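You operate a simulated robot arm through the tools that you are given. There is no shell and no other tool. Be economical: measure what you need, move in short steps, check, and stop when the job is done.

You run a simulated two-armed robot. Do the job below in one go: nothing can be reset, and whatever is moved stays where it is left.

TASK
Fetch the grease tin from the top of the black stand and set it on the wood table. Fetch the green block from the grey bench and set it on the top tray of the grey cart. Push the right drawer shut. Open the workbench drawer, take the black ring and leave it in the inside of the workbench drawer, then shut the drawer. Take the brass-cage bearing and leave it on the low board of the narrow shelf. Put the red plunger in the cv reject. The order is free.

It is judged by the outcome, as a careful person would: the job done as asked, and still so three seconds after it is handed in. It fails if anything else is knocked over, pushed out of place, dropped, spilled or broken.

THE ROBOT
Two 7-joint arms with two-finger parallel grippers on one trunk, on a base that drives. Base frame: it is fixed to the floor where the robot stands at the start and does not move with it; the origin is under the middle of the robot, x ahead of it, y to its left, z up. Units: mm, rad, N and s.
The left shoulder is at the start at [70, 130, 1187], the right one opposite. With the tool pointing down near the work surface each hand reaches from about 100 to 460 mm from the robot's upright axis, wherever it stands, measured 20 degrees to its own side. Places, roughly: black ring (3x3x2 cm) [2600, 3900, 900]; brass-cage bearing (4x4x2 cm) [1900, 4100, 900]; green block (4x4x3 cm) [200, -3500, 700]; inside of the workbench drawer [2500, 4200, 700]; low board of the narrow shelf (60x12 cm) [-2440, 1780, 320]; red plunger (6x6x5 cm) [1700, 4100, 900]; reject (15x26 cm) [-1460, 2500, 740]; right drawer [4200, 2900, 700]; top tray of the grey cart [-2000, -2000, 800]; wood table [-1200, 4200, 800]; workbench drawer [2500, 4000, 800]. Payload 1.57 kg a hand.
The TCP of each hand is the grasp point between the finger pads, 30 mm short of the fingertips. In the tool frame z runs along the fingers and y along their closing line. Largest opening 80 mm; finger width 17, thickness 12; the body of the gripper, 40 by 82 mm, starts 80 mm behind the TCP.
Orientation is that of the tool frame in the base frame, as [roll, pitch, yaw] about the fixed x, y, z axes, in that order (R = Rz(yaw) Ry(pitch) Rx(roll)). With the fingers straight down and closing along the base's y, the tool's x points along the base's -x, its y along +y and its z along -z.

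THE INTERFACE
- The arms move only by the tool send_rows. It takes "left_plan", "right_plan" or both (then of equal length, played together; a hand with none holds still); each is text: rows parted by semicolons, each of 7 numbers parted by spaces: the opening, from 0 (shut) to 1 (fully open), then the shift along the tool's x, y, z in mm, then the turn, a rotation vector about the tool's x, y, z in rad. In form: grip x y z wx wy wz; .... A call has 1 to 10 rows; each row shifts and turns the commanded pose from where the row before left it, along the tool's axes as they then stand. Rows are played at 5 a second. More than 50 mm and 0.15 rad between two rows, or a gripper value outside its range, and nothing of the call is played. Where a pose cannot be reached the arm comes as near as it can. A force on the tool above 40 N (or 10 N above the force at the start of the call, whichever is more), or a blocked arm, ends the call early, and 0.2 s more pass. Each finger travels about 108 mm/s and halts on what it meets, pressing with about 27 N; the grip force reading is that of the motor and also rises with nothing between the fingers. The clock runs only during rows and for 0.2 s after the last one: add rows that do not move to give the fingers time. The reply holds the time, the measured pose of the TCP, the force on the tool along the base axes, the opening and the grip force, in the units named above and with some noise, with the torque about the TCP (base axes, N m) and any sound that the robot's microphone picked up.
- Cameras (640 x 400 px; columns grow to the right, rows downward): "scene" is now at [127.2, 27.4, 1416.8]; the picture's right is [0.32, -0.95, 0.00], its down [-0.61, -0.21, -0.76] and it looks along [0.72, 0.24, -0.65] (base axes); focal length 293 px, centre (320, 200). "left" rides on the left gripper at [72, 7, -122] in its tool frame; the picture's right is [-0.09, 1.00, 0.00], its down [-0.84, -0.08, -0.54] and it looks along [-0.54, -0.05, 0.84] (tool axes); focal length 238 px, centre (320, 200). "right" rides on the right gripper at [72, -7, -122] in its tool frame; the picture's right is [0.09, 1.00, 0.00], its down [-0.84, 0.08, -0.54] and it looks along [-0.54, 0.05, 0.84] (tool axes); focal length 238 px, centre (320, 200). There is no depth. A picture from a camera that has moved, and an enlarged one, comes with that camera's place and axes in the base frame and with its lens. The place of the scene camera against the robot may be out by one fixed shift of up to 12 mm in any direction.
- camera(camera): a new picture of that camera. The clock stands still meanwhile.
- lift_body(by): slides the trunk up (or, below 0, down) by that many mm; the arms and the scene camera ride with it, the base frame stays. It gives what a move gives, with no picture.
- drive_base(legs): drives the robot by 1 to 6 legs, each [ahead, left, turn to the left] in mm, mm and rad, along the robot's own axes; the way and the turn of a leg run together, so that a leg with both is an arc; at most 1500 mm and 3.142 rad a leg. The arms and the cameras ride along, it lands a little off, and it stops where it bumps. It gives what a move gives.
- turn_head(pan, tilt): turns the head with the scene camera to pan (to the left, within 1.501 rad either way) and tilt (down, from -0.506 to 1.204), counted from straight ahead of the robot. It gives what a move gives.
- enlarge(camera, box): a new picture of the part [left, top, right, bottom] of that camera's present view, enlarged. The clock stands still meanwhile.
- job_done(): hands the job in; it is judged then, once.

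Go step by step. Nothing tells you exact positions but the pictures and the camera data: compare them with the known pose of the tool, close in by small moves and look again before you grip or let go. The budget is 196 turns and 192 pictures, counting those below and the enlarged ones. Unless the task says otherwise, let go and move clear before handing in, and close with one line.

The tools are called after "Emit:" as a command line: name --argument value ..., lists and objects as JSON in quotes. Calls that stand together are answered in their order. send_rows: Moves the arms, as the interface text tells. Its arguments: {"type":"object","properties":{"left_plan":{"type":"string"},"right_plan":{"type":"string"}},"required":[]} The other tools are called the same way: lift_body (by) slides the trunk up or down; drive_base (legs) drives the base; turn_head (pan, tilt) turns the head that bears the scene camera; camera (camera) takes a picture; enlarge (camera, box) takes an enlarged picture of a part of a camera's view; job_done () hands the job in.

At the start:

```text
clock: 0.0
left_tcp_pos: [376.6, 256.0, 1131.0]
left_tool_rot: [3.142, -0.001, -3.139]
left_contact_force: [-0.1, 0.1, 0.1]
left_torque: [0.0, 0.02, -0.04]
left_width: 79.9
left_finger_force: 0.0
right_tcp_pos: [325.2, -47.1, 1116.6]
right_tool_rot: [-3.141, 0.0, 3.141]
right_contact_force: [-0.1, -0.1, 0.2]
right_torque: [-0.02, 0.01, 0.01]
right_width: 79.9
right_finger_force: 0.0
trunk travel left (down, up): [-825.0, 115.0]
robot x, y, heading: [2.3, -0.2, -0.003]
head pan, tilt: [0.326, 0.702]
```

scene: 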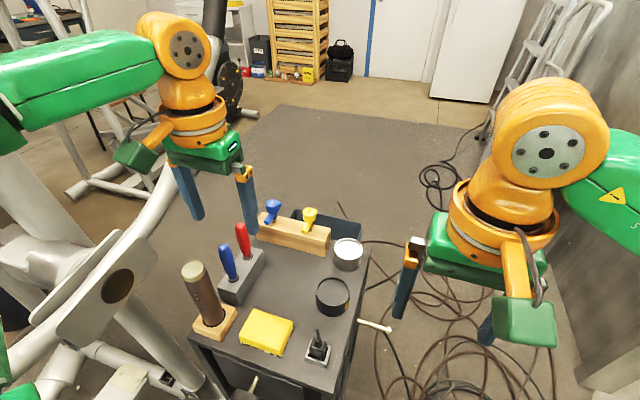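
right: 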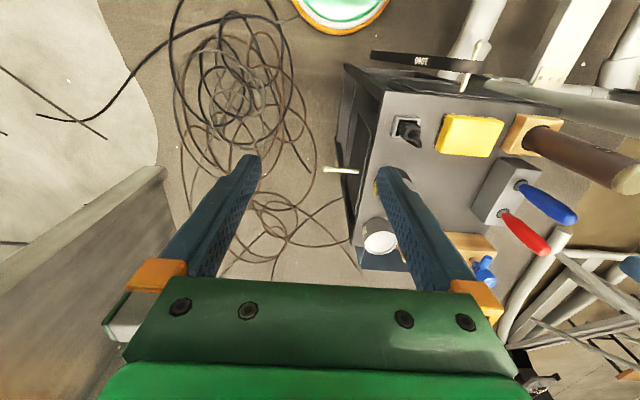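
left: 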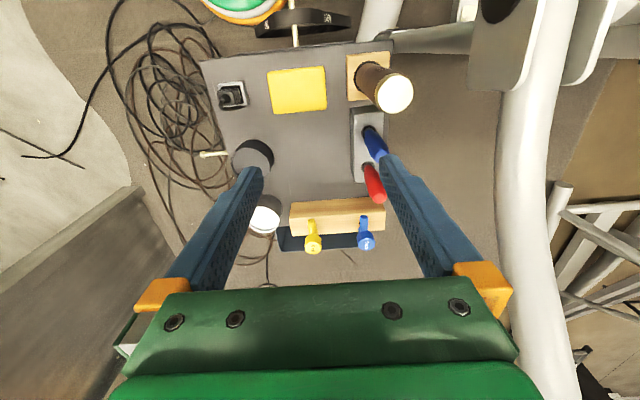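

The black stand is in front of me with several things on it, among them a dark round tin and a white-lidded one. I look closer to see which is the grease tin.

Emit:
enlarge --camera "scene" --box '[180, 180, 400, 400]'

Emit:
enlarge --camera "left" --box '[180, 40, 440, 260]'

```text
1.82 times, centred on (290, 290) of scene
camera zoom: at [127.2, 27.4, 1416.8], right [0.32, -0.95, 0.0], down [-0.61, -0.21, -0.76], along [0.72, 0.24, -0.65], focal length 532 px, centre (374, 36)
```

zoom: 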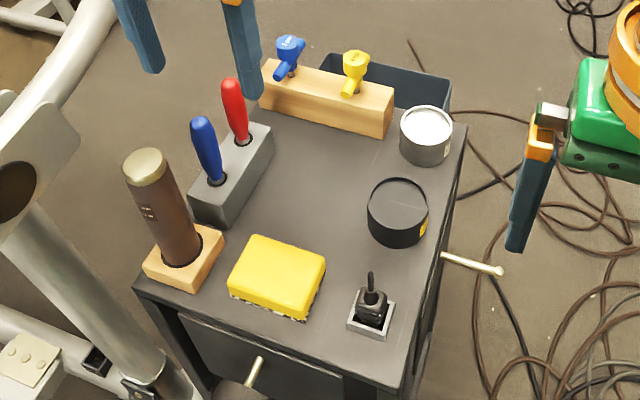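

```text
1.82 times, centred on (310, 150) of left
camera zoom: at [303.4, 263.7, 1253.0], right [0.09, 1.0, 0.0], down [0.84, -0.08, 0.54], along [0.54, -0.05, -0.84], focal length 433 px, centre (338, 291)
```

zoom: 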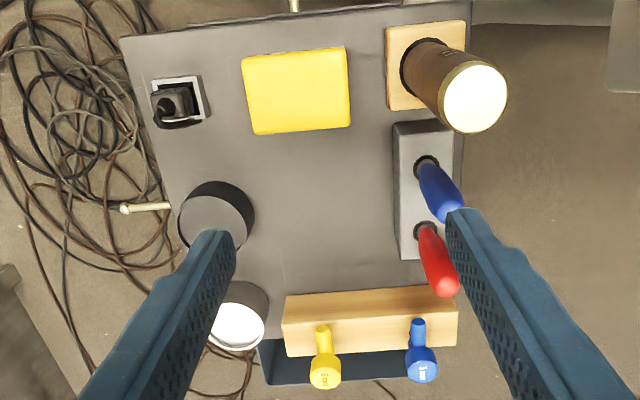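

There are two tins: one dark with a yellow label, one metal with a white lid. I enlarge both to read the labels.

Emit:
enlarge --camera "scene" --box '[300, 225, 380, 325]'

Emit:
enlarge --camera "right" --box '[330, 80, 450, 280]'

```text
4.00 times, centred on (340, 275) of scene
camera zoom: at [127.2, 27.4, 1416.8], right [0.32, -0.95, 0.0], down [-0.61, -0.21, -0.76], along [0.72, 0.24, -0.65], focal length 1171 px, centre (240, -100)
```

zoom: 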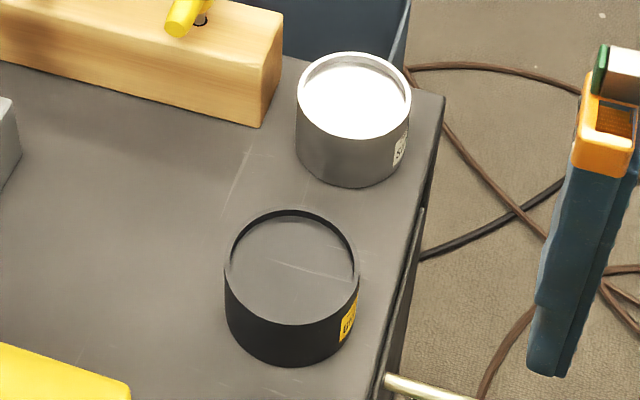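

```text
2.00 times, centred on (390, 180) of right
camera zoom: at [252.9, -53.8, 1237.5], right [-0.09, 1.0, 0.0], down [0.84, 0.08, 0.54], along [0.54, 0.05, -0.84], focal length 477 px, centre (180, 240)
```

zoom: 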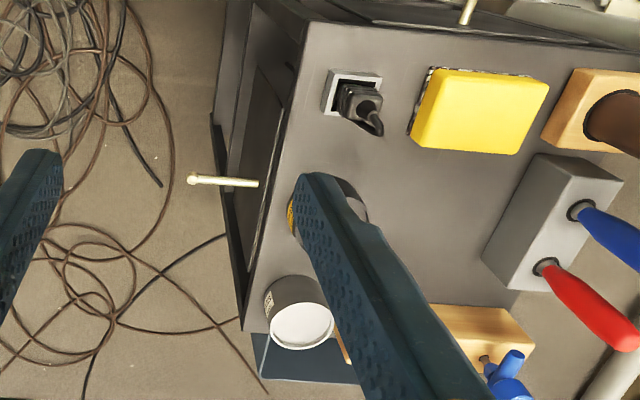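

I enlarge the two labels further.

Emit:
enlarge --camera "scene" --box '[375, 293, 395, 313]'

Emit:
enlarge --camera "scene" --box '[376, 293, 396, 305]'

```text
16.00 times, centred on (385, 303) of scene
camera zoom: at [127.2, 27.4, 1416.8], right [0.32, -0.95, 0.0], down [-0.61, -0.21, -0.76], along [0.72, 0.24, -0.65], focal length 4683 px, centre (-720, -1448)
```

zoom: 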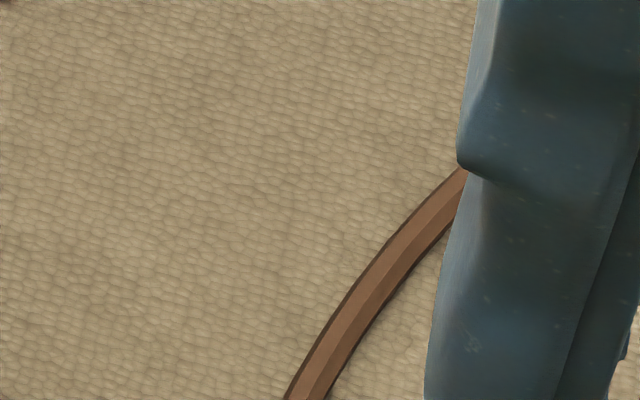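

```text
16.00 times, centred on (386, 299) of scene
camera zoom: at [127.2, 27.4, 1416.8], right [0.32, -0.95, 0.0], down [-0.61, -0.21, -0.76], along [0.72, 0.24, -0.65], focal length 4683 px, centre (-736, -1384)
```

zoom: 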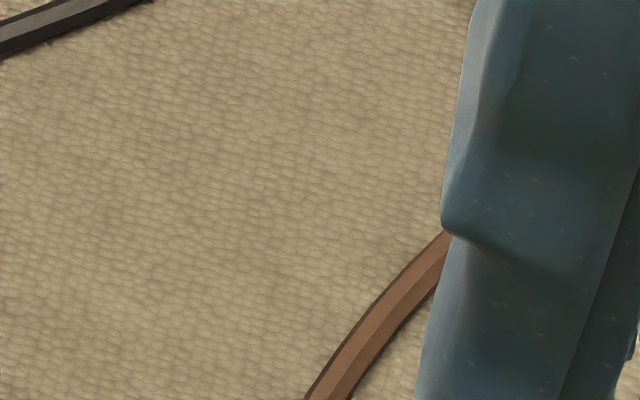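

Emit:
enlarge --camera "scene" --box '[337, 299, 357, 311]'

Emit:
enlarge --camera "right" --box '[360, 210, 390, 240]'

```text
16.00 times, centred on (347, 305) of scene
camera zoom: at [127.2, 27.4, 1416.8], right [0.32, -0.95, 0.0], down [-0.61, -0.21, -0.76], along [0.72, 0.24, -0.65], focal length 4683 px, centre (-112, -1480)
```

zoom: 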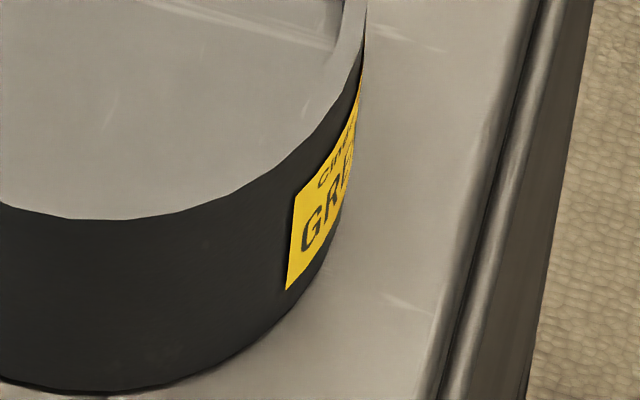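

```text
13.33 times, centred on (375, 225) of right
camera zoom: at [252.9, -53.8, 1237.5], right [-0.09, 1.0, 0.0], down [0.84, 0.08, 0.54], along [0.54, 0.05, -0.84], focal length 3178 px, centre (-413, -133)
```

zoom: 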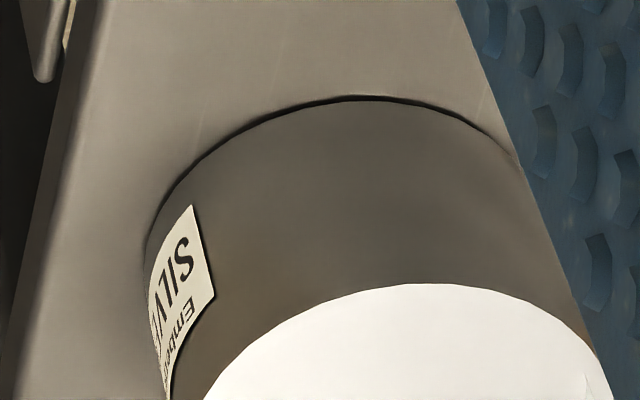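

The black tin is the GREASE tin, roughly at [478, 117] with its top at about 840, about 74 mm wide. It is just past reach, so I check the gap between base and stand, and look around at the room.

Emit:
turn_head --pan 0 --tilt 1.2

Emit:
camera --camera "scene"

Emit:
turn_head --pan 0.9 --tilt 0.3

Emit:
camera --camera "scene"

Emit:
turn_head --pan 0 --tilt 0.3

Emit:
camera --camera "scene"

Emit:
turn_head --pan -1.2 --tilt 0.4

Emit:
camera --camera "scene"

```text
clock: 0.9
left_tcp_pos: [375.7, 255.8, 1131.4]
left_tool_rot: [-3.141, 0.0, -3.14]
left_contact_force: [0.9, 0.2, 0.4]
left_torque: [0.0, 0.02, -0.02]
left_width: 79.9
left_finger_force: 0.1
right_tcp_pos: [324.9, -47.0, 1116.1]
right_tool_rot: [-3.142, -0.001, 3.141]
right_contact_force: [0.1, -0.3, 0.1]
right_torque: [-0.01, 0.02, 0.04]
right_width: 79.9
right_finger_force: 0.0
trunk travel left (down, up): [-825.0, 115.0]
robot x, y, heading: [-0.6, -2.2, -0.001]
head pan, tilt: [0.0, 1.201]
```

```text
180 pictures are left
camera scene: at [102.8, 0.3, 1381.1], right [0.0, -1.0, 0.0], down [-0.93, 0.0, -0.36], along [0.36, 0.0, -0.93], focal length 293 px, centre (320, 200)
```

scene: 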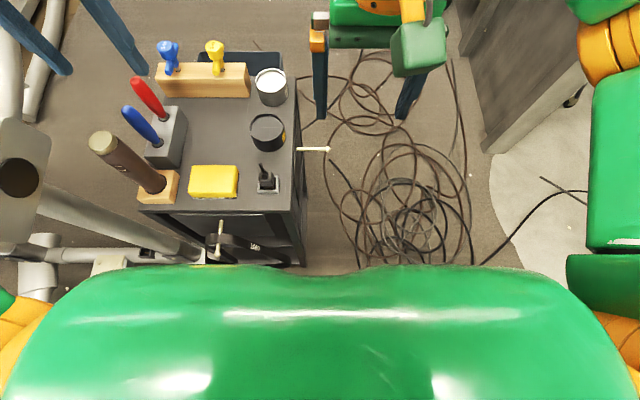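

```text
clock: 2.1
left_tcp_pos: [375.1, 255.5, 1129.8]
left_tool_rot: [3.141, 0.001, -3.14]
left_contact_force: [-0.2, 0.2, 0.5]
left_torque: [0.02, 0.04, -0.06]
left_width: 80.1
left_finger_force: 0.0
right_tcp_pos: [323.0, -47.0, 1115.9]
right_tool_rot: [-3.141, 0.001, 3.141]
right_contact_force: [0.4, -0.5, 0.2]
right_torque: [0.02, 0.02, -0.02]
right_width: 79.9
right_finger_force: 0.0
trunk travel left (down, up): [-825.0, 115.0]
robot x, y, heading: [1.7, -0.4, 0.0]
head pan, tilt: [0.901, 0.3]
```

```text
179 pictures are left
camera scene: at [104.9, 73.2, 1453.0], right [0.78, -0.62, 0.0], down [-0.18, -0.23, -0.95], along [0.59, 0.75, -0.3], focal length 293 px, centre (320, 200)
```

scene: 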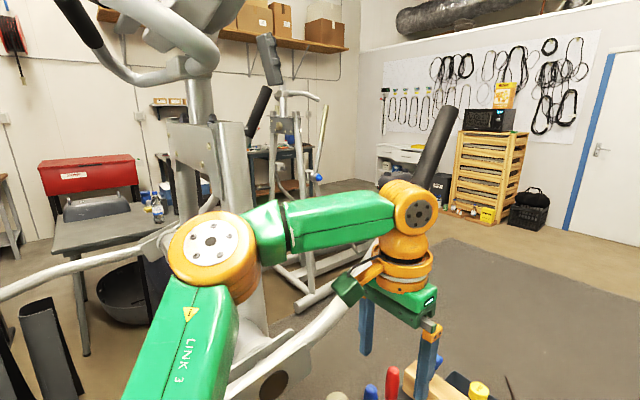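

```text
clock: 3.3
left_tcp_pos: [375.5, 255.8, 1130.3]
left_tool_rot: [-3.141, 0.001, -3.138]
left_contact_force: [0.5, 0.1, -0.2]
left_torque: [0.0, 0.0, 0.01]
left_width: 80.0
left_finger_force: 0.1
right_tcp_pos: [324.7, -47.4, 1115.9]
right_tool_rot: [3.141, 0.0, -3.141]
right_contact_force: [-0.4, -0.6, -0.5]
right_torque: [-0.04, 0.01, 0.01]
right_width: 79.9
right_finger_force: 0.0
trunk travel left (down, up): [-825.0, 115.0]
robot x, y, heading: [0.2, 2.7, 0.002]
head pan, tilt: [0.0, 0.3]
```

```text
178 pictures are left
camera scene: at [140.2, 0.3, 1453.1], right [0.0, -1.0, 0.0], down [-0.3, 0.0, -0.96], along [0.96, 0.0, -0.3], focal length 293 px, centre (320, 200)
```

scene: 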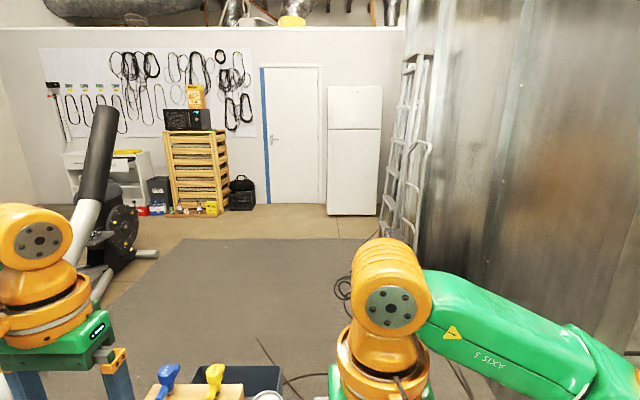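

```text
clock: 4.7
left_tcp_pos: [375.3, 255.3, 1130.7]
left_tool_rot: [-3.141, -0.001, -3.141]
left_contact_force: [0.0, 0.7, -0.1]
left_torque: [0.0, -0.04, 0.0]
left_width: 80.4
left_finger_force: 0.0
right_tcp_pos: [324.6, -47.3, 1116.4]
right_tool_rot: [-3.141, -0.001, 3.14]
right_contact_force: [0.1, 1.1, -0.7]
right_torque: [-0.04, 0.01, -0.02]
right_width: 80.0
right_finger_force: 0.0
trunk travel left (down, up): [-825.0, 115.0]
robot x, y, heading: [-0.5, -0.8, -0.001]
head pan, tilt: [-1.201, 0.4]
```

```text
177 pictures are left
camera scene: at [80.5, -86.1, 1443.9], right [-0.93, -0.36, 0.0], down [-0.14, 0.36, -0.92], along [0.33, -0.86, -0.39], focal length 293 px, centre (320, 200)
```

scene: 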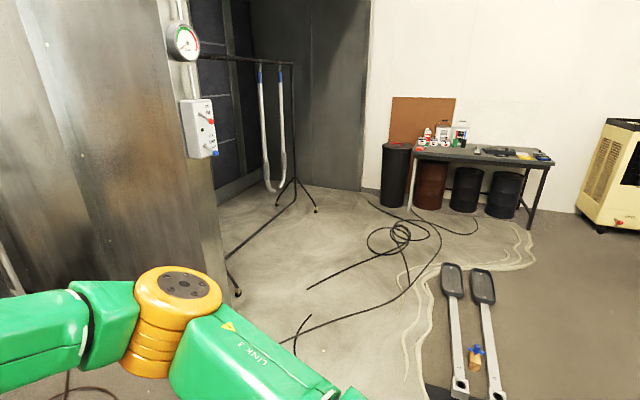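

The robot's base front edge and a black object show at the top of the hand pictures. I enlarge there to judge how far I can advance.

Emit:
enlarge --camera "right" --box '[240, 0, 540, 120]'

Emit:
enlarge --camera "left" --box '[140, 0, 460, 120]'

```text
2.13 times, centred on (390, 60) of right
camera zoom: at [252.9, -53.8, 1237.5], right [-0.09, 1.0, 0.0], down [0.84, 0.08, 0.54], along [0.54, 0.05, -0.84], focal length 508 px, centre (171, 499)
```

zoom: 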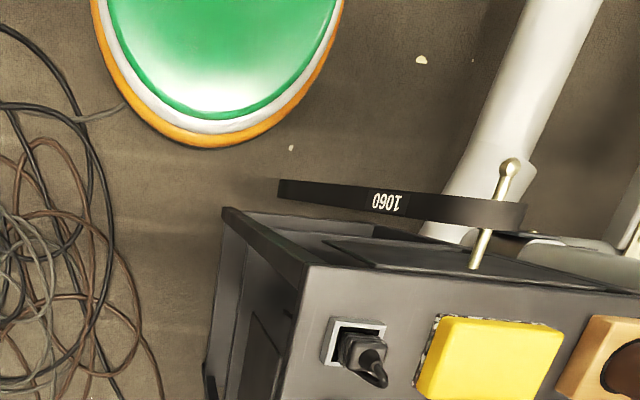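

```text
2.00 times, centred on (300, 60) of left
camera zoom: at [303.5, 263.7, 1253.0], right [0.09, 1.0, 0.0], down [0.84, -0.08, 0.54], along [0.54, -0.05, -0.84], focal length 477 px, centre (360, 480)
```

zoom: 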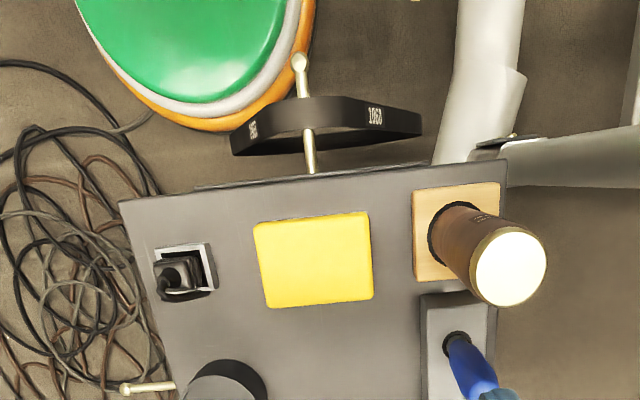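

The base radius is about 205, so 65 mm ahead stays clear of the stand and the belt hanging on its handle. I advance and bring the left hand over the tin, high up.

Emit:
drive_base --legs '[[65, 0, 0]]'

Emit:
send_rows --left_plan "1 -18 -45 0 0 0 0; 1 -18 -45 0 0 0 0; 1 -2 -45 50 0 0 0; 1 0 -5 50 0 0 0; 1 0 0 50 0 0 0; 1 0 0 0 0 0 0"

Emit:
camera --camera "left"

```text
clock: 5.7
left_tcp_pos: [432.5, 255.9, 1133.5]
left_tool_rot: [3.14, 0.007, -3.14]
left_contact_force: [-0.6, 0.5, 0.2]
left_torque: [-0.01, -0.08, 0.01]
left_width: 80.0
left_finger_force: 0.1
right_tcp_pos: [381.5, -47.8, 1118.9]
right_tool_rot: [3.141, 0.008, 3.139]
right_contact_force: [-1.5, -0.1, 0.1]
right_torque: [0.01, 0.01, 0.01]
right_width: 80.2
right_finger_force: 0.0
trunk travel left (down, up): [-825.0, 115.0]
robot x, y, heading: [63.5, -0.0, 0.002]
head pan, tilt: [-1.201, 0.4]
```

```text
refused: row 3 steps farther than a row can; nothing moved
```

```text
174 pictures are left
camera left: at [359.4, 263.4, 1255.2], right [0.09, 1.0, 0.0], down [0.83, -0.08, 0.55], along [0.55, -0.05, -0.84], focal length 238 px, centre (320, 200)
```

left: 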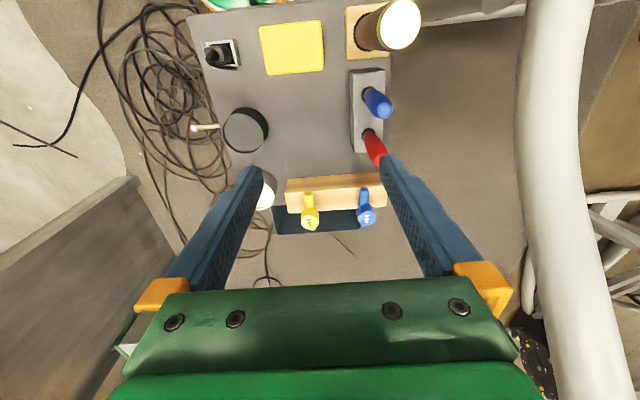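

The tin shows near [474, 120]. I move the left hand over it in smaller steps.

Emit:
send_rows --left_plan "1 -10 -45 0 0 0 0; 1 -10 -45 0 0 0 0; 1 -10 -45 0 0 0 0; 1 -5 0 45 0 0 0; 1 0 0 45 0 0 0; 1 0 0 0 0 0 0"

Emit:
camera --camera "left"

```text
clock: 7.1
left_tcp_pos: [459.6, 159.8, 1029.8]
left_tool_rot: [3.141, -0.001, -3.14]
left_contact_force: [0.7, -0.4, -0.7]
left_torque: [-0.01, -0.02, 0.01]
left_width: 80.0
left_finger_force: 0.0
left hand out of reach, approached as far as the arm can: row 3
right_tcp_pos: [388.7, -48.1, 1116.8]
right_tool_rot: [3.141, 0.0, 3.142]
right_contact_force: [-0.1, -0.2, -0.5]
right_torque: [0.03, 0.01, 0.02]
right_width: 80.0
right_finger_force: 0.1
trunk travel left (down, up): [-825.0, 115.0]
robot x, y, heading: [63.4, -0.5, 0.002]
head pan, tilt: [-1.201, 0.4]
```

```text
173 pictures are left
camera left: at [387.9, 167.1, 1152.0], right [0.09, 1.0, 0.0], down [0.84, -0.08, 0.54], along [0.54, -0.05, -0.84], focal length 238 px, centre (320, 200)
```

left: 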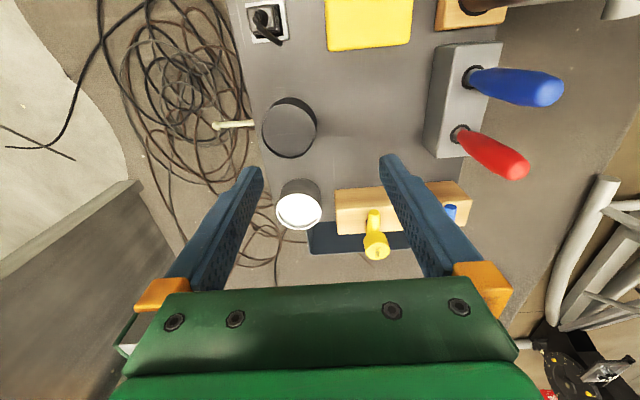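

The tin is near [477, 117], top about 825-840; the arm balked at reaching inward. I shift the base 50 mm right so the tin lies better in the left arm's zone.

Emit:
drive_base --legs '[[0, -50, 0]]'

Emit:
send_rows --left_plan "1 0 0 0 0 0 0; 1 -15 5 30 0 0 0; 1 0 0 30 0 0 0; 1 0 0 0 0 0 0"

Emit:
camera --camera "left"

```text
clock: 8.1
left_tcp_pos: [460.6, 115.0, 1028.4]
left_tool_rot: [-3.135, 0.0, -3.141]
left_contact_force: [0.8, 1.9, -0.4]
left_torque: [-0.05, -0.01, 0.0]
left_width: 80.1
left_finger_force: 0.1
right_tcp_pos: [388.6, -92.1, 1117.2]
right_tool_rot: [-3.135, 0.001, -3.14]
right_contact_force: [-0.1, 0.9, 0.6]
right_torque: [-0.04, -0.01, 0.01]
right_width: 79.6
right_finger_force: 0.0
trunk travel left (down, up): [-825.0, 115.0]
robot x, y, heading: [66.6, -48.5, 0.002]
head pan, tilt: [-1.201, 0.4]
```

```text
clock: 9.1
left_tcp_pos: [465.9, 118.2, 973.6]
left_tool_rot: [3.141, 0.003, -3.14]
left_contact_force: [-0.1, -0.1, -1.0]
left_torque: [-0.05, 0.0, -0.01]
left_width: 80.1
left_finger_force: 0.0
left hand out of reach, approached as far as the arm can: row 3
right_tcp_pos: [387.7, -99.3, 1116.1]
right_tool_rot: [3.14, 0.0, -3.141]
right_contact_force: [-0.3, 0.9, -0.5]
right_torque: [0.02, 0.04, 0.03]
right_width: 80.0
right_finger_force: 0.0
trunk travel left (down, up): [-825.0, 115.0]
robot x, y, heading: [63.8, -53.2, 0.0]
head pan, tilt: [-1.201, 0.4]
```

```text
172 pictures are left
camera left: at [394.0, 125.9, 1095.6], right [0.09, 1.0, 0.0], down [0.84, -0.08, 0.54], along [0.54, -0.05, -0.84], focal length 238 px, centre (320, 200)
```

left: 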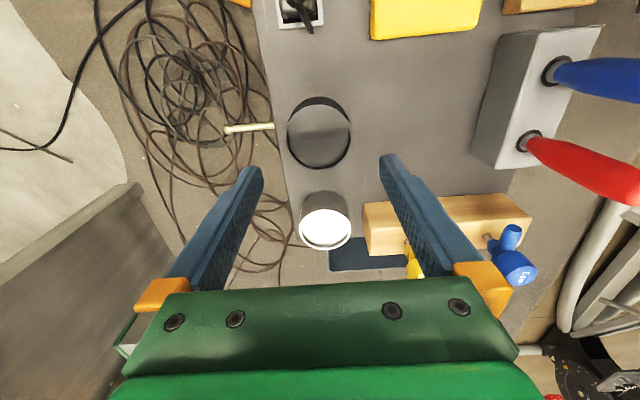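

Still short at x = 466. The base has room, so I go 35 mm further ahead and look again.

Emit:
drive_base --legs '[[35, 0, 0]]'

Emit:
send_rows --left_plan "1 0 0 0 0 0 0; 1 0 0 0 0 0 0"

Emit:
camera --camera "left"

```text
clock: 9.9
left_tcp_pos: [497.7, 119.2, 976.6]
left_tool_rot: [-3.14, 0.007, -3.139]
left_contact_force: [0.3, -0.8, 0.1]
left_torque: [-0.04, -0.04, 0.0]
left_width: 80.0
left_finger_force: 0.1
right_tcp_pos: [416.4, -98.0, 1117.6]
right_tool_rot: [3.141, 0.006, 3.141]
right_contact_force: [-0.5, -0.4, 0.0]
right_torque: [0.02, -0.06, 0.01]
right_width: 80.1
right_finger_force: 0.0
trunk travel left (down, up): [-825.0, 115.0]
robot x, y, heading: [98.9, -52.1, 0.004]
head pan, tilt: [-1.201, 0.4]
```

```text
clock: 10.5
left_tcp_pos: [500.1, 118.8, 974.7]
left_tool_rot: [3.141, 0.004, -3.139]
left_contact_force: [-0.3, -0.6, 0.3]
left_torque: [0.0, -0.02, -0.02]
left_width: 80.1
left_finger_force: 0.0
right_tcp_pos: [421.3, -98.6, 1115.8]
right_tool_rot: [-3.141, 0.001, -3.14]
right_contact_force: [0.0, -0.5, -0.1]
right_torque: [0.0, 0.0, 0.04]
right_width: 80.1
right_finger_force: 0.0
trunk travel left (down, up): [-825.0, 115.0]
robot x, y, heading: [97.6, -56.3, -0.002]
head pan, tilt: [-1.201, 0.4]
```

```text
171 pictures are left
camera left: at [428.0, 126.5, 1096.1], right [0.09, 1.0, 0.0], down [0.84, -0.08, 0.54], along [0.54, -0.05, -0.84], focal length 238 px, centre (320, 200)
```

left: 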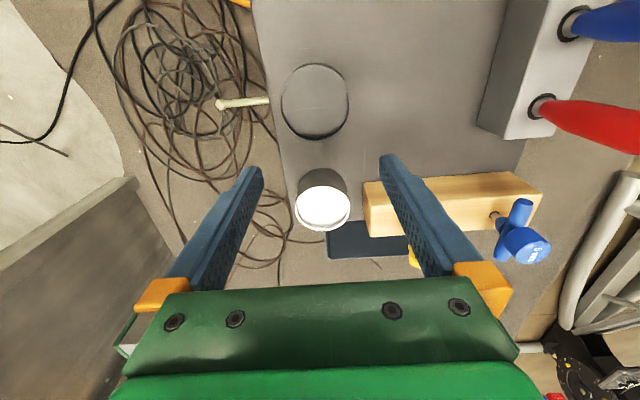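

The tin lies at about [475, 116]. I back the hand 25 mm, come down with the fingertips still above the rim, and look.

Emit:
send_rows --left_plan "1 25 -3 0 0 0 0; 1 0 0 40 0 0 0; 1 0 0 40 0 0 0; 1 0 0 0 0 0 0; 1 0 0 0 0 0 0"

Emit:
camera --camera "left"

Emit:
turn_head --pan 0.4 --tilt 0.9

Emit:
camera --camera "scene"

```text
clock: 11.7
left_tcp_pos: [465.0, 130.1, 911.0]
left_tool_rot: [-3.14, 0.002, -3.139]
left_contact_force: [0.5, 0.3, -1.0]
left_torque: [-0.01, -0.04, -0.03]
left_width: 80.1
left_finger_force: 0.1
left hand out of reach, approached as far as the arm can: row 3
right_tcp_pos: [423.7, -98.7, 1116.2]
right_tool_rot: [3.141, 0.001, -3.141]
right_contact_force: [-0.3, 0.7, 0.1]
right_torque: [-0.02, 0.01, 0.0]
right_width: 80.2
right_finger_force: 0.1
trunk travel left (down, up): [-825.0, 115.0]
robot x, y, heading: [99.9, -53.9, 0.003]
head pan, tilt: [-1.201, 0.4]
```

```text
170 pictures are left
camera left: at [392.5, 137.2, 1031.8], right [0.09, 1.0, 0.0], down [0.84, -0.07, 0.54], along [0.54, -0.05, -0.84], focal length 238 px, centre (320, 200)
```

left: 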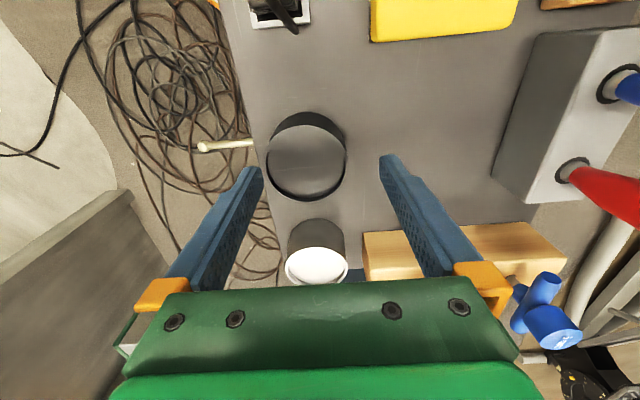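

```text
clock: 13.4
left_tcp_pos: [464.3, 129.2, 910.1]
left_tool_rot: [-3.14, 0.003, -3.14]
left_contact_force: [0.4, -0.1, -0.2]
left_torque: [-0.02, 0.01, -0.03]
left_width: 80.0
left_finger_force: 0.0
right_tcp_pos: [424.0, -98.0, 1116.0]
right_tool_rot: [-3.14, 0.0, 3.141]
right_contact_force: [0.5, -0.5, -0.4]
right_torque: [0.0, -0.01, 0.01]
right_width: 79.9
right_finger_force: 0.2
trunk travel left (down, up): [-825.0, 115.0]
robot x, y, heading: [95.7, -48.5, -0.008]
head pan, tilt: [0.4, 0.901]
```

```text
169 pictures are left
camera scene: at [215.2, -21.8, 1400.9], right [0.39, -0.92, 0.0], down [-0.72, -0.3, -0.62], along [0.57, 0.24, -0.78], focal length 293 px, centre (320, 200)
```

scene: 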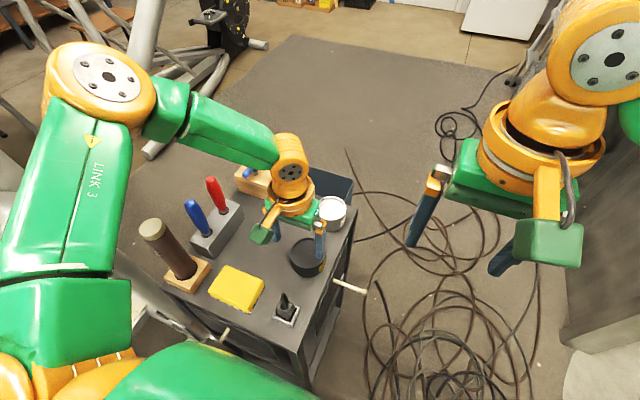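

Reach shrinks as the hand goes below the shoulder, so I raise the hand and lower the trunk by 140.

Emit:
send_rows --left_plan "1 0 0 -50 0 0 0; 1 0 0 -50 0 0 0; 1 0 0 0 0 0 0"

Emit:
lift_body --by -140

Emit:
camera --camera "left"

```text
clock: 14.2
left_tcp_pos: [463.7, 132.3, 1008.9]
left_tool_rot: [-3.141, 0.003, -3.14]
left_contact_force: [-0.2, 0.7, -0.3]
left_torque: [0.02, 0.05, 0.0]
left_width: 80.2
left_finger_force: 0.2
right_tcp_pos: [425.0, -98.5, 1115.7]
right_tool_rot: [-3.141, 0.0, 3.141]
right_contact_force: [-0.6, 0.0, 0.1]
right_torque: [-0.02, 0.02, 0.02]
right_width: 79.7
right_finger_force: 0.1
trunk travel left (down, up): [-825.0, 115.0]
robot x, y, heading: [96.4, -52.0, -0.0]
head pan, tilt: [0.4, 0.901]
```

```text
clock: 15.7
left_tcp_pos: [463.7, 129.8, 875.5]
left_tool_rot: [-3.136, 0.009, -3.141]
left_contact_force: [-3.5, -0.1, 13.4]
left_torque: [-0.58, 0.34, -0.17]
left_width: 79.9
left_finger_force: 0.0
right_tcp_pos: [420.7, -97.5, 980.8]
right_tool_rot: [3.14, -0.001, -3.139]
right_contact_force: [0.8, 0.7, 0.4]
right_torque: [0.0, 0.06, -0.02]
right_width: 80.0
right_finger_force: 0.0
trunk travel left (down, up): [-690.0, 250.0]
robot x, y, heading: [98.5, -51.2, 0.002]
head pan, tilt: [0.4, 0.901]
stopped: the force on the tool passed its limit at 45 N (the readings are from after the stop); the commanded pose is now the measured one
```

```text
168 pictures are left
camera left: at [389.6, 138.8, 997.3], right [0.09, 1.0, 0.0], down [0.83, -0.07, 0.55], along [0.55, -0.05, -0.84], focal length 238 px, centre (320, 200)
```

left: 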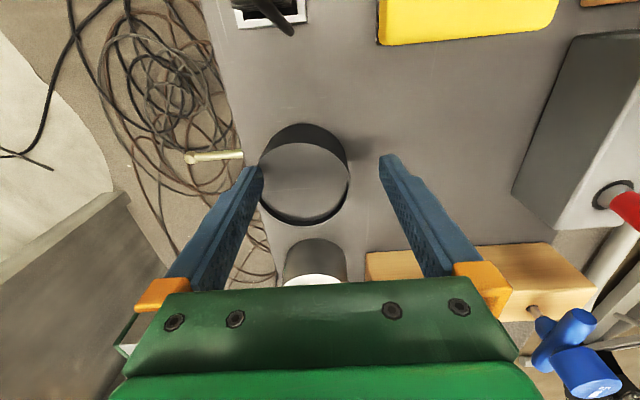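

I touched the rim with a finger at TCP z 875, so the rim top is at about 845 and the tin centre near [472, 118]. I raise the hand, centre it and check that the tin has not shifted.

Emit:
send_rows --left_plan "1 0 0 -40 0 0 0; 1 -8 -12 0 0 0 0; 1 0 0 0 0 0 0; 1 0 0 0 0 0 0"

Emit:
camera --camera "left"

Emit:
enlarge --camera "scene" --box '[250, 190, 370, 300]'

```text
clock: 16.7
left_tcp_pos: [470.7, 119.5, 915.6]
left_tool_rot: [-3.138, 0.007, -3.14]
left_contact_force: [-0.2, -0.7, -0.3]
left_torque: [-0.03, -0.01, 0.02]
left_width: 80.1
left_finger_force: 0.0
right_tcp_pos: [423.1, -99.1, 981.0]
right_tool_rot: [-3.141, 0.0, -3.14]
right_contact_force: [0.0, 0.3, -1.3]
right_torque: [-0.01, 0.01, -0.01]
right_width: 80.0
right_finger_force: 0.1
trunk travel left (down, up): [-690.0, 250.0]
robot x, y, heading: [94.5, -47.1, 0.003]
head pan, tilt: [0.4, 0.901]
```

```text
167 pictures are left
camera left: at [397.8, 126.9, 1037.4], right [0.09, 1.0, 0.0], down [0.83, -0.07, 0.55], along [0.55, -0.05, -0.84], focal length 238 px, centre (320, 200)
```

left: 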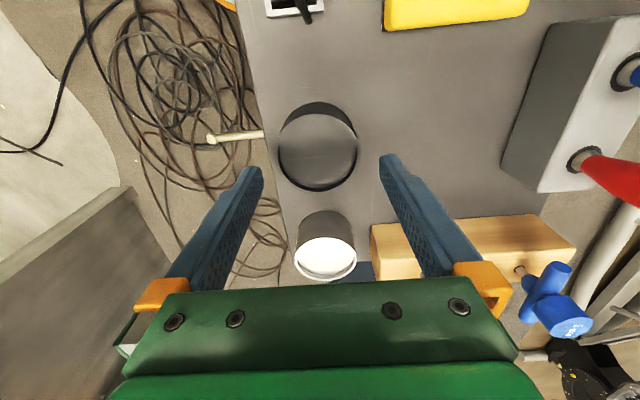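

```text
3.64 times, centred on (310, 245) of scene
camera zoom: at [214.7, -21.7, 1265.9], right [0.39, -0.92, 0.0], down [-0.72, -0.31, -0.62], along [0.57, 0.24, -0.78], focal length 1064 px, centre (356, 36)
```

zoom: 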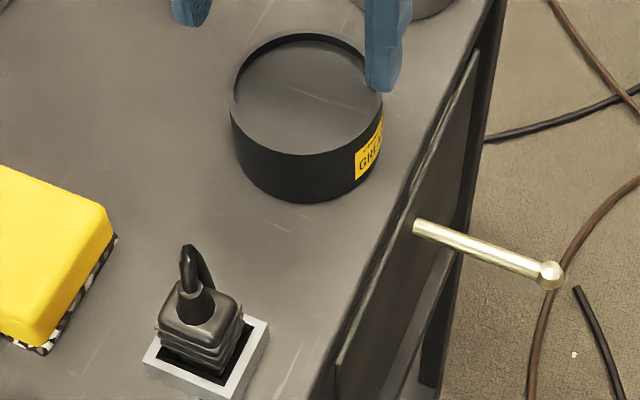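

The tin is unmoved, centred near [473, 118]. I enlarge the left view to measure its width before straddling it.

Emit:
enlarge --camera "left" --box '[230, 80, 410, 200]'

```text
3.33 times, centred on (320, 140) of left
camera zoom: at [397.8, 126.9, 1037.4], right [0.09, 1.0, 0.0], down [0.83, -0.07, 0.55], along [0.55, -0.05, -0.84], focal length 794 px, centre (320, 400)
```

zoom: 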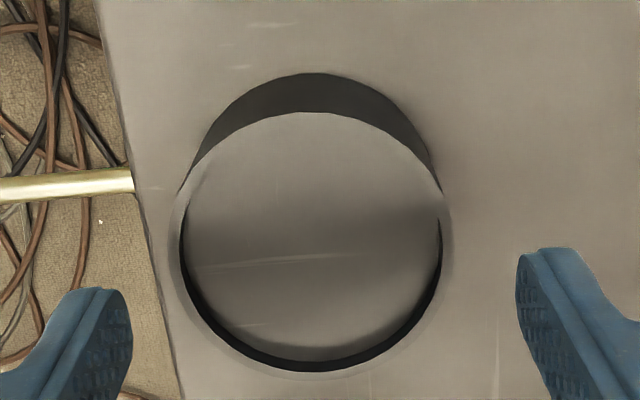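

The tin is about 71 mm wide, centre [475, 117.5]. I centre and descend gently to straddle it with fingertips near 818.

Emit:
send_rows --left_plan "1 -4 -2 0 0 0 0; 1 0 0 20 0 0 0; 1 0 0 18 0 0 0; 1 0 0 0 0 0 0; 1 0 0 8 0 0 0; 1 0 0 8 0 0 0; 1 0 0 8 0 0 0; 1 0 0 5 0 0 0; 1 0 0 0 0 0 0"

Emit:
camera --camera "left"

```text
clock: 18.7
left_tcp_pos: [476.5, 116.7, 848.0]
left_tool_rot: [-3.135, 0.008, -3.141]
left_contact_force: [-0.2, 0.2, -0.2]
left_torque: [0.0, 0.0, 0.0]
left_width: 80.0
left_finger_force: 0.2
right_tcp_pos: [423.8, -97.7, 982.1]
right_tool_rot: [3.141, -0.001, -3.14]
right_contact_force: [-0.2, -0.8, 0.2]
right_torque: [-0.02, 0.01, 0.01]
right_width: 80.0
right_finger_force: 0.0
trunk travel left (down, up): [-690.0, 250.0]
robot x, y, heading: [101.4, -49.4, 0.005]
head pan, tilt: [0.4, 0.901]
```

```text
164 pictures are left
camera left: at [403.7, 126.1, 968.7], right [0.09, 1.0, 0.0], down [0.83, -0.07, 0.55], along [0.55, -0.05, -0.84], focal length 238 px, centre (320, 200)
```

left: 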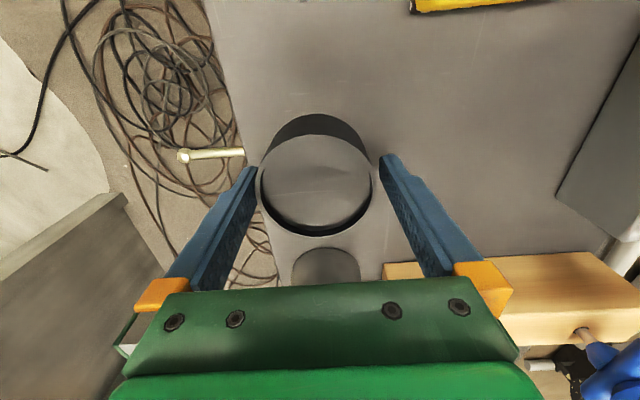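

The fingers straddle the tin without contact. I go down 5 mm more and close.

Emit:
send_rows --left_plan "1 0 0 5 0 0 0; 1 0 -1 0 0 0 0; 0.85 0 0 0 0 0 0; 0.8 0 0 0 0 0 0; 0.8 0 0 0 0 0 0; 0.7 0 0 0 0 0 0; 0.7 0 0 0 0 0 0"

Emit:
camera --camera "left"

```text
clock: 20.3
left_tcp_pos: [478.5, 117.3, 842.5]
left_tool_rot: [-3.137, 0.007, -3.141]
left_contact_force: [0.0, -0.2, 0.0]
left_torque: [0.13, -0.09, -0.02]
left_width: 72.7
left_finger_force: 26.8
right_tcp_pos: [423.7, -99.2, 981.0]
right_tool_rot: [3.141, 0.001, 3.141]
right_contact_force: [0.8, -0.4, 1.0]
right_torque: [0.0, -0.03, -0.01]
right_width: 80.0
right_finger_force: 0.1
trunk travel left (down, up): [-690.0, 250.0]
robot x, y, heading: [101.4, -55.6, 0.001]
head pan, tilt: [0.4, 0.901]
```

```text
163 pictures are left
camera left: at [404.5, 124.4, 964.0], right [0.09, 1.0, 0.0], down [0.83, -0.07, 0.55], along [0.55, -0.05, -0.84], focal length 238 px, centre (320, 200)
```

left: 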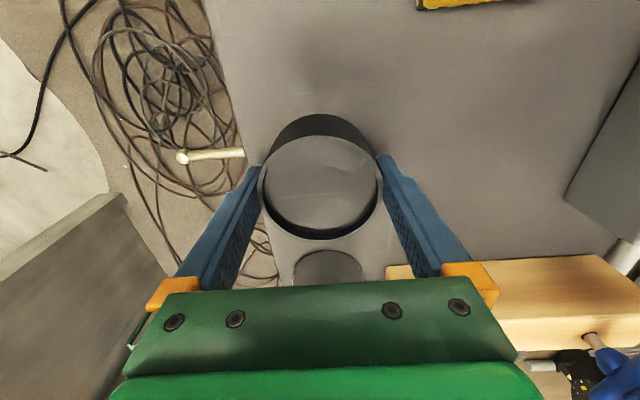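

The tin is gripped at 72.7 mm. I lift it straight up.

Emit:
send_rows --left_plan "0.5 0 0 -10 0 0 0; 0.5 0 0 -30 0 0 0; 0.5 0 0 -40 0 0 0; 0.5 0 0 -40 0 0 0; 0.5 0 0 -40 0 0 0; 0.5 0 0 0 0 0 0"

Emit:
camera --camera "left"

```text
clock: 21.7
left_tcp_pos: [476.3, 117.8, 1001.6]
left_tool_rot: [-3.138, 0.007, -3.139]
left_contact_force: [-1.2, 1.0, 0.6]
left_torque: [-0.02, 0.01, 0.0]
left_width: 39.9
left_finger_force: 0.1
right_tcp_pos: [423.5, -98.8, 981.4]
right_tool_rot: [3.141, -0.001, -3.141]
right_contact_force: [0.8, 0.3, -0.1]
right_torque: [0.01, 0.01, 0.0]
right_width: 79.8
right_finger_force: 0.1
trunk travel left (down, up): [-690.0, 250.0]
robot x, y, heading: [98.7, -52.6, -0.002]
head pan, tilt: [0.4, 0.901]
```

```text
162 pictures are left
camera left: at [403.7, 125.2, 1123.6], right [0.09, 1.0, 0.0], down [0.83, -0.07, 0.55], along [0.55, -0.05, -0.84], focal length 238 px, centre (320, 200)
```

left: 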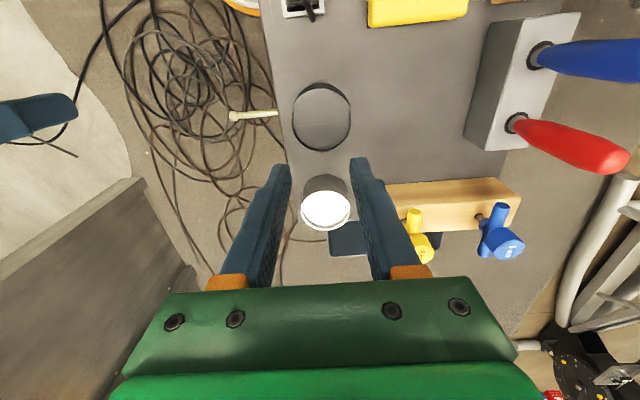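

The fingers slipped off: the tin is still in its place at [474, 118.5]. I go down again, open, this time feeling for the stand top so that I grip lower, and will lift slowly.

Emit:
send_rows --left_plan "1 2 0 0 0 0 0; 1 0 0 40 0 0 0; 1 0 0 40 0 0 0; 1 0 0 20 0 0 0; 1 0 0 0 0 0 0; 1 0 0 20 0 0 0; 1 0 0 20 0 0 0; 1 0 0 10 0 0 0; 1 0 0 8 0 0 0; 1 0 0 0 0 0 0"

Emit:
send_rows --left_plan "1 0 0 2 0 0 0; 1 0 0 2 0 0 0; 1 0 0 2 0 0 0; 1 0 0 0 0 0 0"

Emit:
enlarge --camera "scene" --box '[250, 190, 370, 300]'

Emit:
enlarge --camera "left" --box '[230, 90, 410, 250]'

```text
clock: 23.9
left_tcp_pos: [474.3, 115.8, 844.3]
left_tool_rot: [-3.137, 0.006, -3.14]
left_contact_force: [0.6, 0.4, 1.0]
left_torque: [0.0, 0.0, 0.0]
left_width: 79.9
left_finger_force: 0.1
right_tcp_pos: [423.3, -97.7, 980.8]
right_tool_rot: [3.142, 0.0, -3.14]
right_contact_force: [-0.7, -0.5, 0.1]
right_torque: [0.01, 0.02, 0.0]
right_width: 80.0
right_finger_force: 0.0
trunk travel left (down, up): [-690.0, 250.0]
robot x, y, heading: [97.8, -51.4, 0.002]
head pan, tilt: [0.4, 0.901]
```

```text
clock: 24.9
left_tcp_pos: [474.8, 113.7, 838.7]
left_tool_rot: [-3.137, 0.008, -3.141]
left_contact_force: [-0.5, 0.0, 0.3]
left_torque: [-0.01, -0.01, 0.01]
left_width: 80.3
left_finger_force: 0.0
right_tcp_pos: [423.0, -98.8, 980.9]
right_tool_rot: [3.141, 0.001, 3.141]
right_contact_force: [-0.8, 0.6, 0.3]
right_torque: [-0.02, 0.0, 0.01]
right_width: 80.2
right_finger_force: 0.2
trunk travel left (down, up): [-690.0, 250.0]
robot x, y, heading: [99.2, -52.7, -0.001]
head pan, tilt: [0.4, 0.901]
```

```text
3.64 times, centred on (310, 245) of scene
camera zoom: at [215.1, -21.6, 1265.8], right [0.39, -0.92, 0.0], down [-0.72, -0.31, -0.62], along [0.57, 0.24, -0.78], focal length 1064 px, centre (356, 36)
```

zoom: 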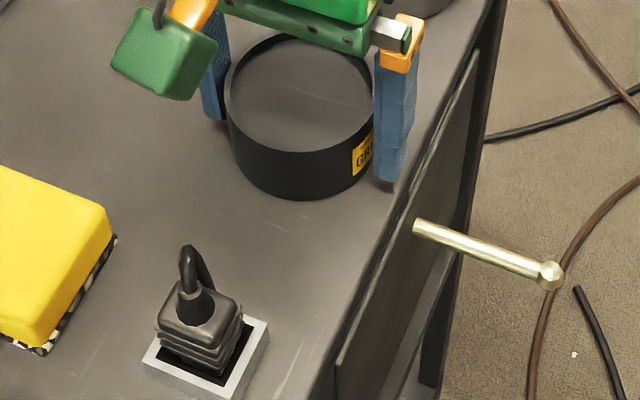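

```text
2.50 times, centred on (320, 170) of left
camera zoom: at [401.6, 123.4, 960.5], right [0.09, 1.0, 0.0], down [0.83, -0.07, 0.55], along [0.55, -0.05, -0.84], focal length 596 px, centre (320, 275)
```

zoom: 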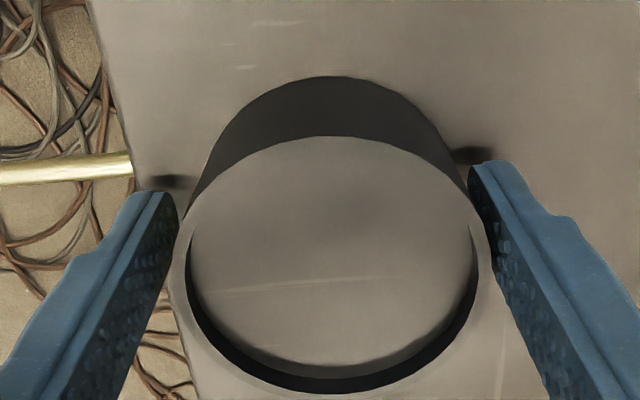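

The tips still hover several mm above the stand top. I go down 2 mm at a time until touching or 8 mm lower.

Emit:
send_rows --left_plan "1 0 1 2 0 0 0; 1 0 0 2 0 0 0; 1 0 0 2 0 0 0; 1 0 0 0 0 0 0; 1 0 0 2 0 0 0; 1 0 0 0 0 0 0"

Emit:
enlarge --camera "left" --box '[230, 90, 410, 250]'

```text
clock: 26.3
left_tcp_pos: [476.6, 118.1, 832.5]
left_tool_rot: [-3.137, 0.008, -3.139]
left_contact_force: [0.3, -0.8, 0.6]
left_torque: [-0.03, 0.0, 0.02]
left_width: 79.9
left_finger_force: 0.0
right_tcp_pos: [423.2, -98.5, 979.9]
right_tool_rot: [-3.142, 0.0, -3.139]
right_contact_force: [-0.5, -0.1, -1.0]
right_torque: [0.03, 0.03, 0.0]
right_width: 80.0
right_finger_force: 0.0
trunk travel left (down, up): [-690.0, 250.0]
robot x, y, heading: [100.6, -54.4, -0.002]
head pan, tilt: [0.4, 0.901]
```

```text
2.50 times, centred on (320, 170) of left
camera zoom: at [402.5, 125.3, 953.2], right [0.09, 1.0, 0.0], down [0.83, -0.07, 0.55], along [0.55, -0.05, -0.84], focal length 596 px, centre (320, 275)
```

zoom: 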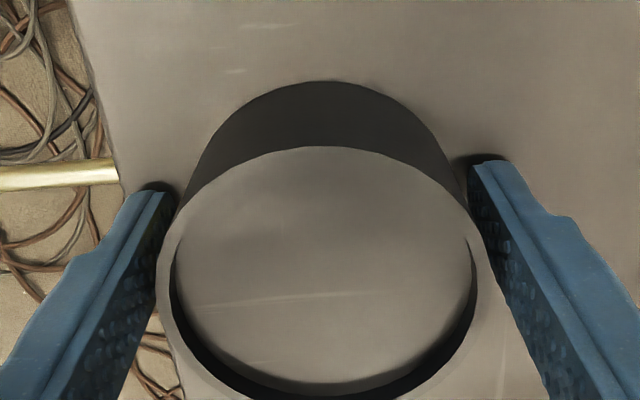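

The tips now nearly touch the stand top. I shift 4 mm back to the tin's middle, close firmly, and lift slowly a little.

Emit:
send_rows --left_plan "1 4 0 0 0 0 0; 0.8 0 0 0 0 0 0; 0.6 0 0 0 0 0 0; 0.4 0 0 0 0 0 0; 0.4 0 0 0 0 0 0; 0.4 0 0 -4 0 0 0; 0.4 0 0 -6 0 0 0; 0.4 0 0 -8 0 0 0; 0.4 0 0 0 0 0 0"

Emit:
camera --camera "left"

```text
clock: 28.3
left_tcp_pos: [471.3, 116.0, 847.2]
left_tool_rot: [-3.137, 0.006, -3.139]
left_contact_force: [0.0, 0.1, -3.5]
left_torque: [0.01, 0.03, 0.01]
left_width: 72.5
left_finger_force: 26.7
right_tcp_pos: [423.8, -98.2, 979.4]
right_tool_rot: [3.142, 0.001, 3.141]
right_contact_force: [-0.1, 0.3, -0.1]
right_torque: [0.01, -0.02, -0.01]
right_width: 79.9
right_finger_force: 0.0
trunk travel left (down, up): [-690.0, 250.0]
robot x, y, heading: [101.6, -50.0, 0.001]
head pan, tilt: [0.4, 0.901]
```

```text
158 pictures are left
camera left: at [398.5, 124.9, 969.3], right [0.09, 1.0, 0.0], down [0.83, -0.07, 0.55], along [0.55, -0.05, -0.84], focal length 238 px, centre (320, 200)
```

left: 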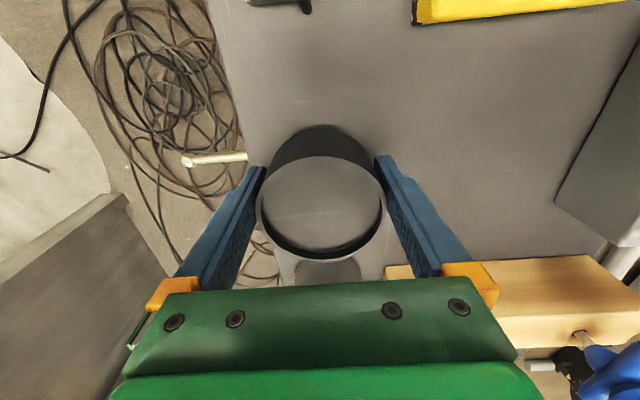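

It now holds: the tool feels 3.5 N of weight. I lift slowly to carrying height.

Emit:
send_rows --left_plan "0.4 0 0 -10 0 0 0; 0.4 0 0 -15 0 0 0; 0.4 0 0 -20 0 0 0; 0.4 0 0 -20 0 0 0; 0.4 0 0 -20 0 0 0; 0.4 0 0 -20 0 0 0; 0.4 0 0 -20 0 0 0; 0.4 0 0 -20 0 0 0; 0.4 0 0 -15 0 0 0; 0.4 0 0 0 0 0 0"

Emit:
camera --camera "left"

Emit:
turn_head --pan 1.5 --tilt 0.5

Emit:
camera --camera "scene"

```text
clock: 30.5
left_tcp_pos: [470.2, 116.4, 1009.3]
left_tool_rot: [-3.137, 0.007, -3.141]
left_contact_force: [0.2, 0.3, -3.3]
left_torque: [-0.04, 0.01, -0.02]
left_width: 72.7
left_finger_force: 26.7
right_tcp_pos: [425.0, -98.5, 980.9]
right_tool_rot: [-3.14, 0.001, 3.142]
right_contact_force: [-0.5, 0.2, 0.0]
right_torque: [0.02, 0.01, 0.01]
right_width: 80.0
right_finger_force: 0.1
trunk travel left (down, up): [-690.0, 250.0]
robot x, y, heading: [99.5, -52.6, 0.002]
head pan, tilt: [0.4, 0.901]
```

```text
157 pictures are left
camera left: at [397.7, 125.7, 1131.1], right [0.09, 1.0, 0.0], down [0.83, -0.07, 0.55], along [0.55, -0.05, -0.84], focal length 238 px, centre (320, 200)
```

left: 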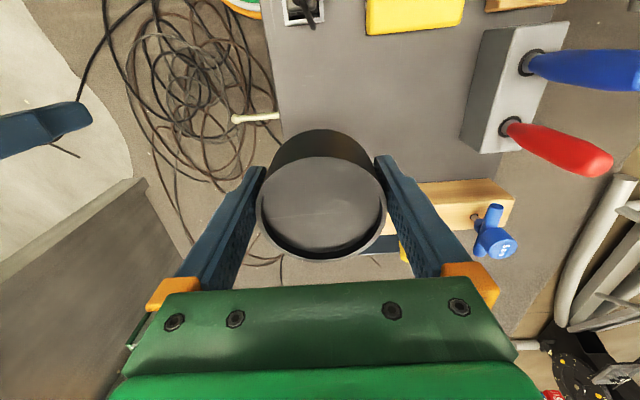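

```text
clock: 31.8
left_tcp_pos: [469.9, 117.8, 1008.5]
left_tool_rot: [-3.136, 0.006, -3.14]
left_contact_force: [0.5, 0.8, -3.4]
left_torque: [-0.02, 0.02, 0.03]
left_width: 72.9
left_finger_force: 27.1
right_tcp_pos: [424.0, -97.9, 981.2]
right_tool_rot: [3.141, 0.0, -3.14]
right_contact_force: [0.1, -0.2, 0.3]
right_torque: [-0.02, 0.02, -0.02]
right_width: 80.1
right_finger_force: 0.0
trunk travel left (down, up): [-690.0, 250.0]
robot x, y, heading: [102.8, -52.8, 0.003]
head pan, tilt: [1.499, 0.499]
```

```text
156 pictures are left
camera scene: at [152.9, 40.0, 1299.6], right [1.0, -0.07, 0.0], down [-0.04, -0.48, -0.88], along [0.06, 0.88, -0.48], focal length 293 px, centre (320, 200)
```

scene: 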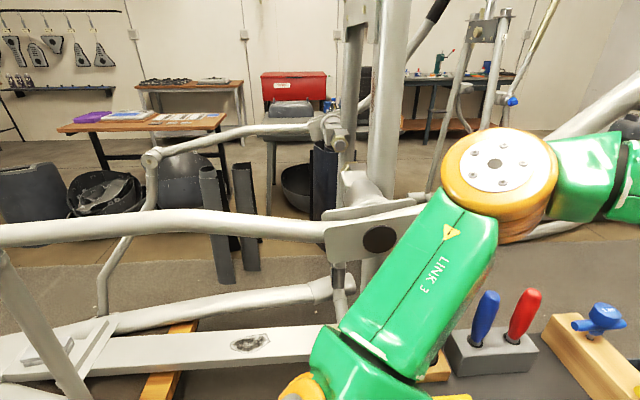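

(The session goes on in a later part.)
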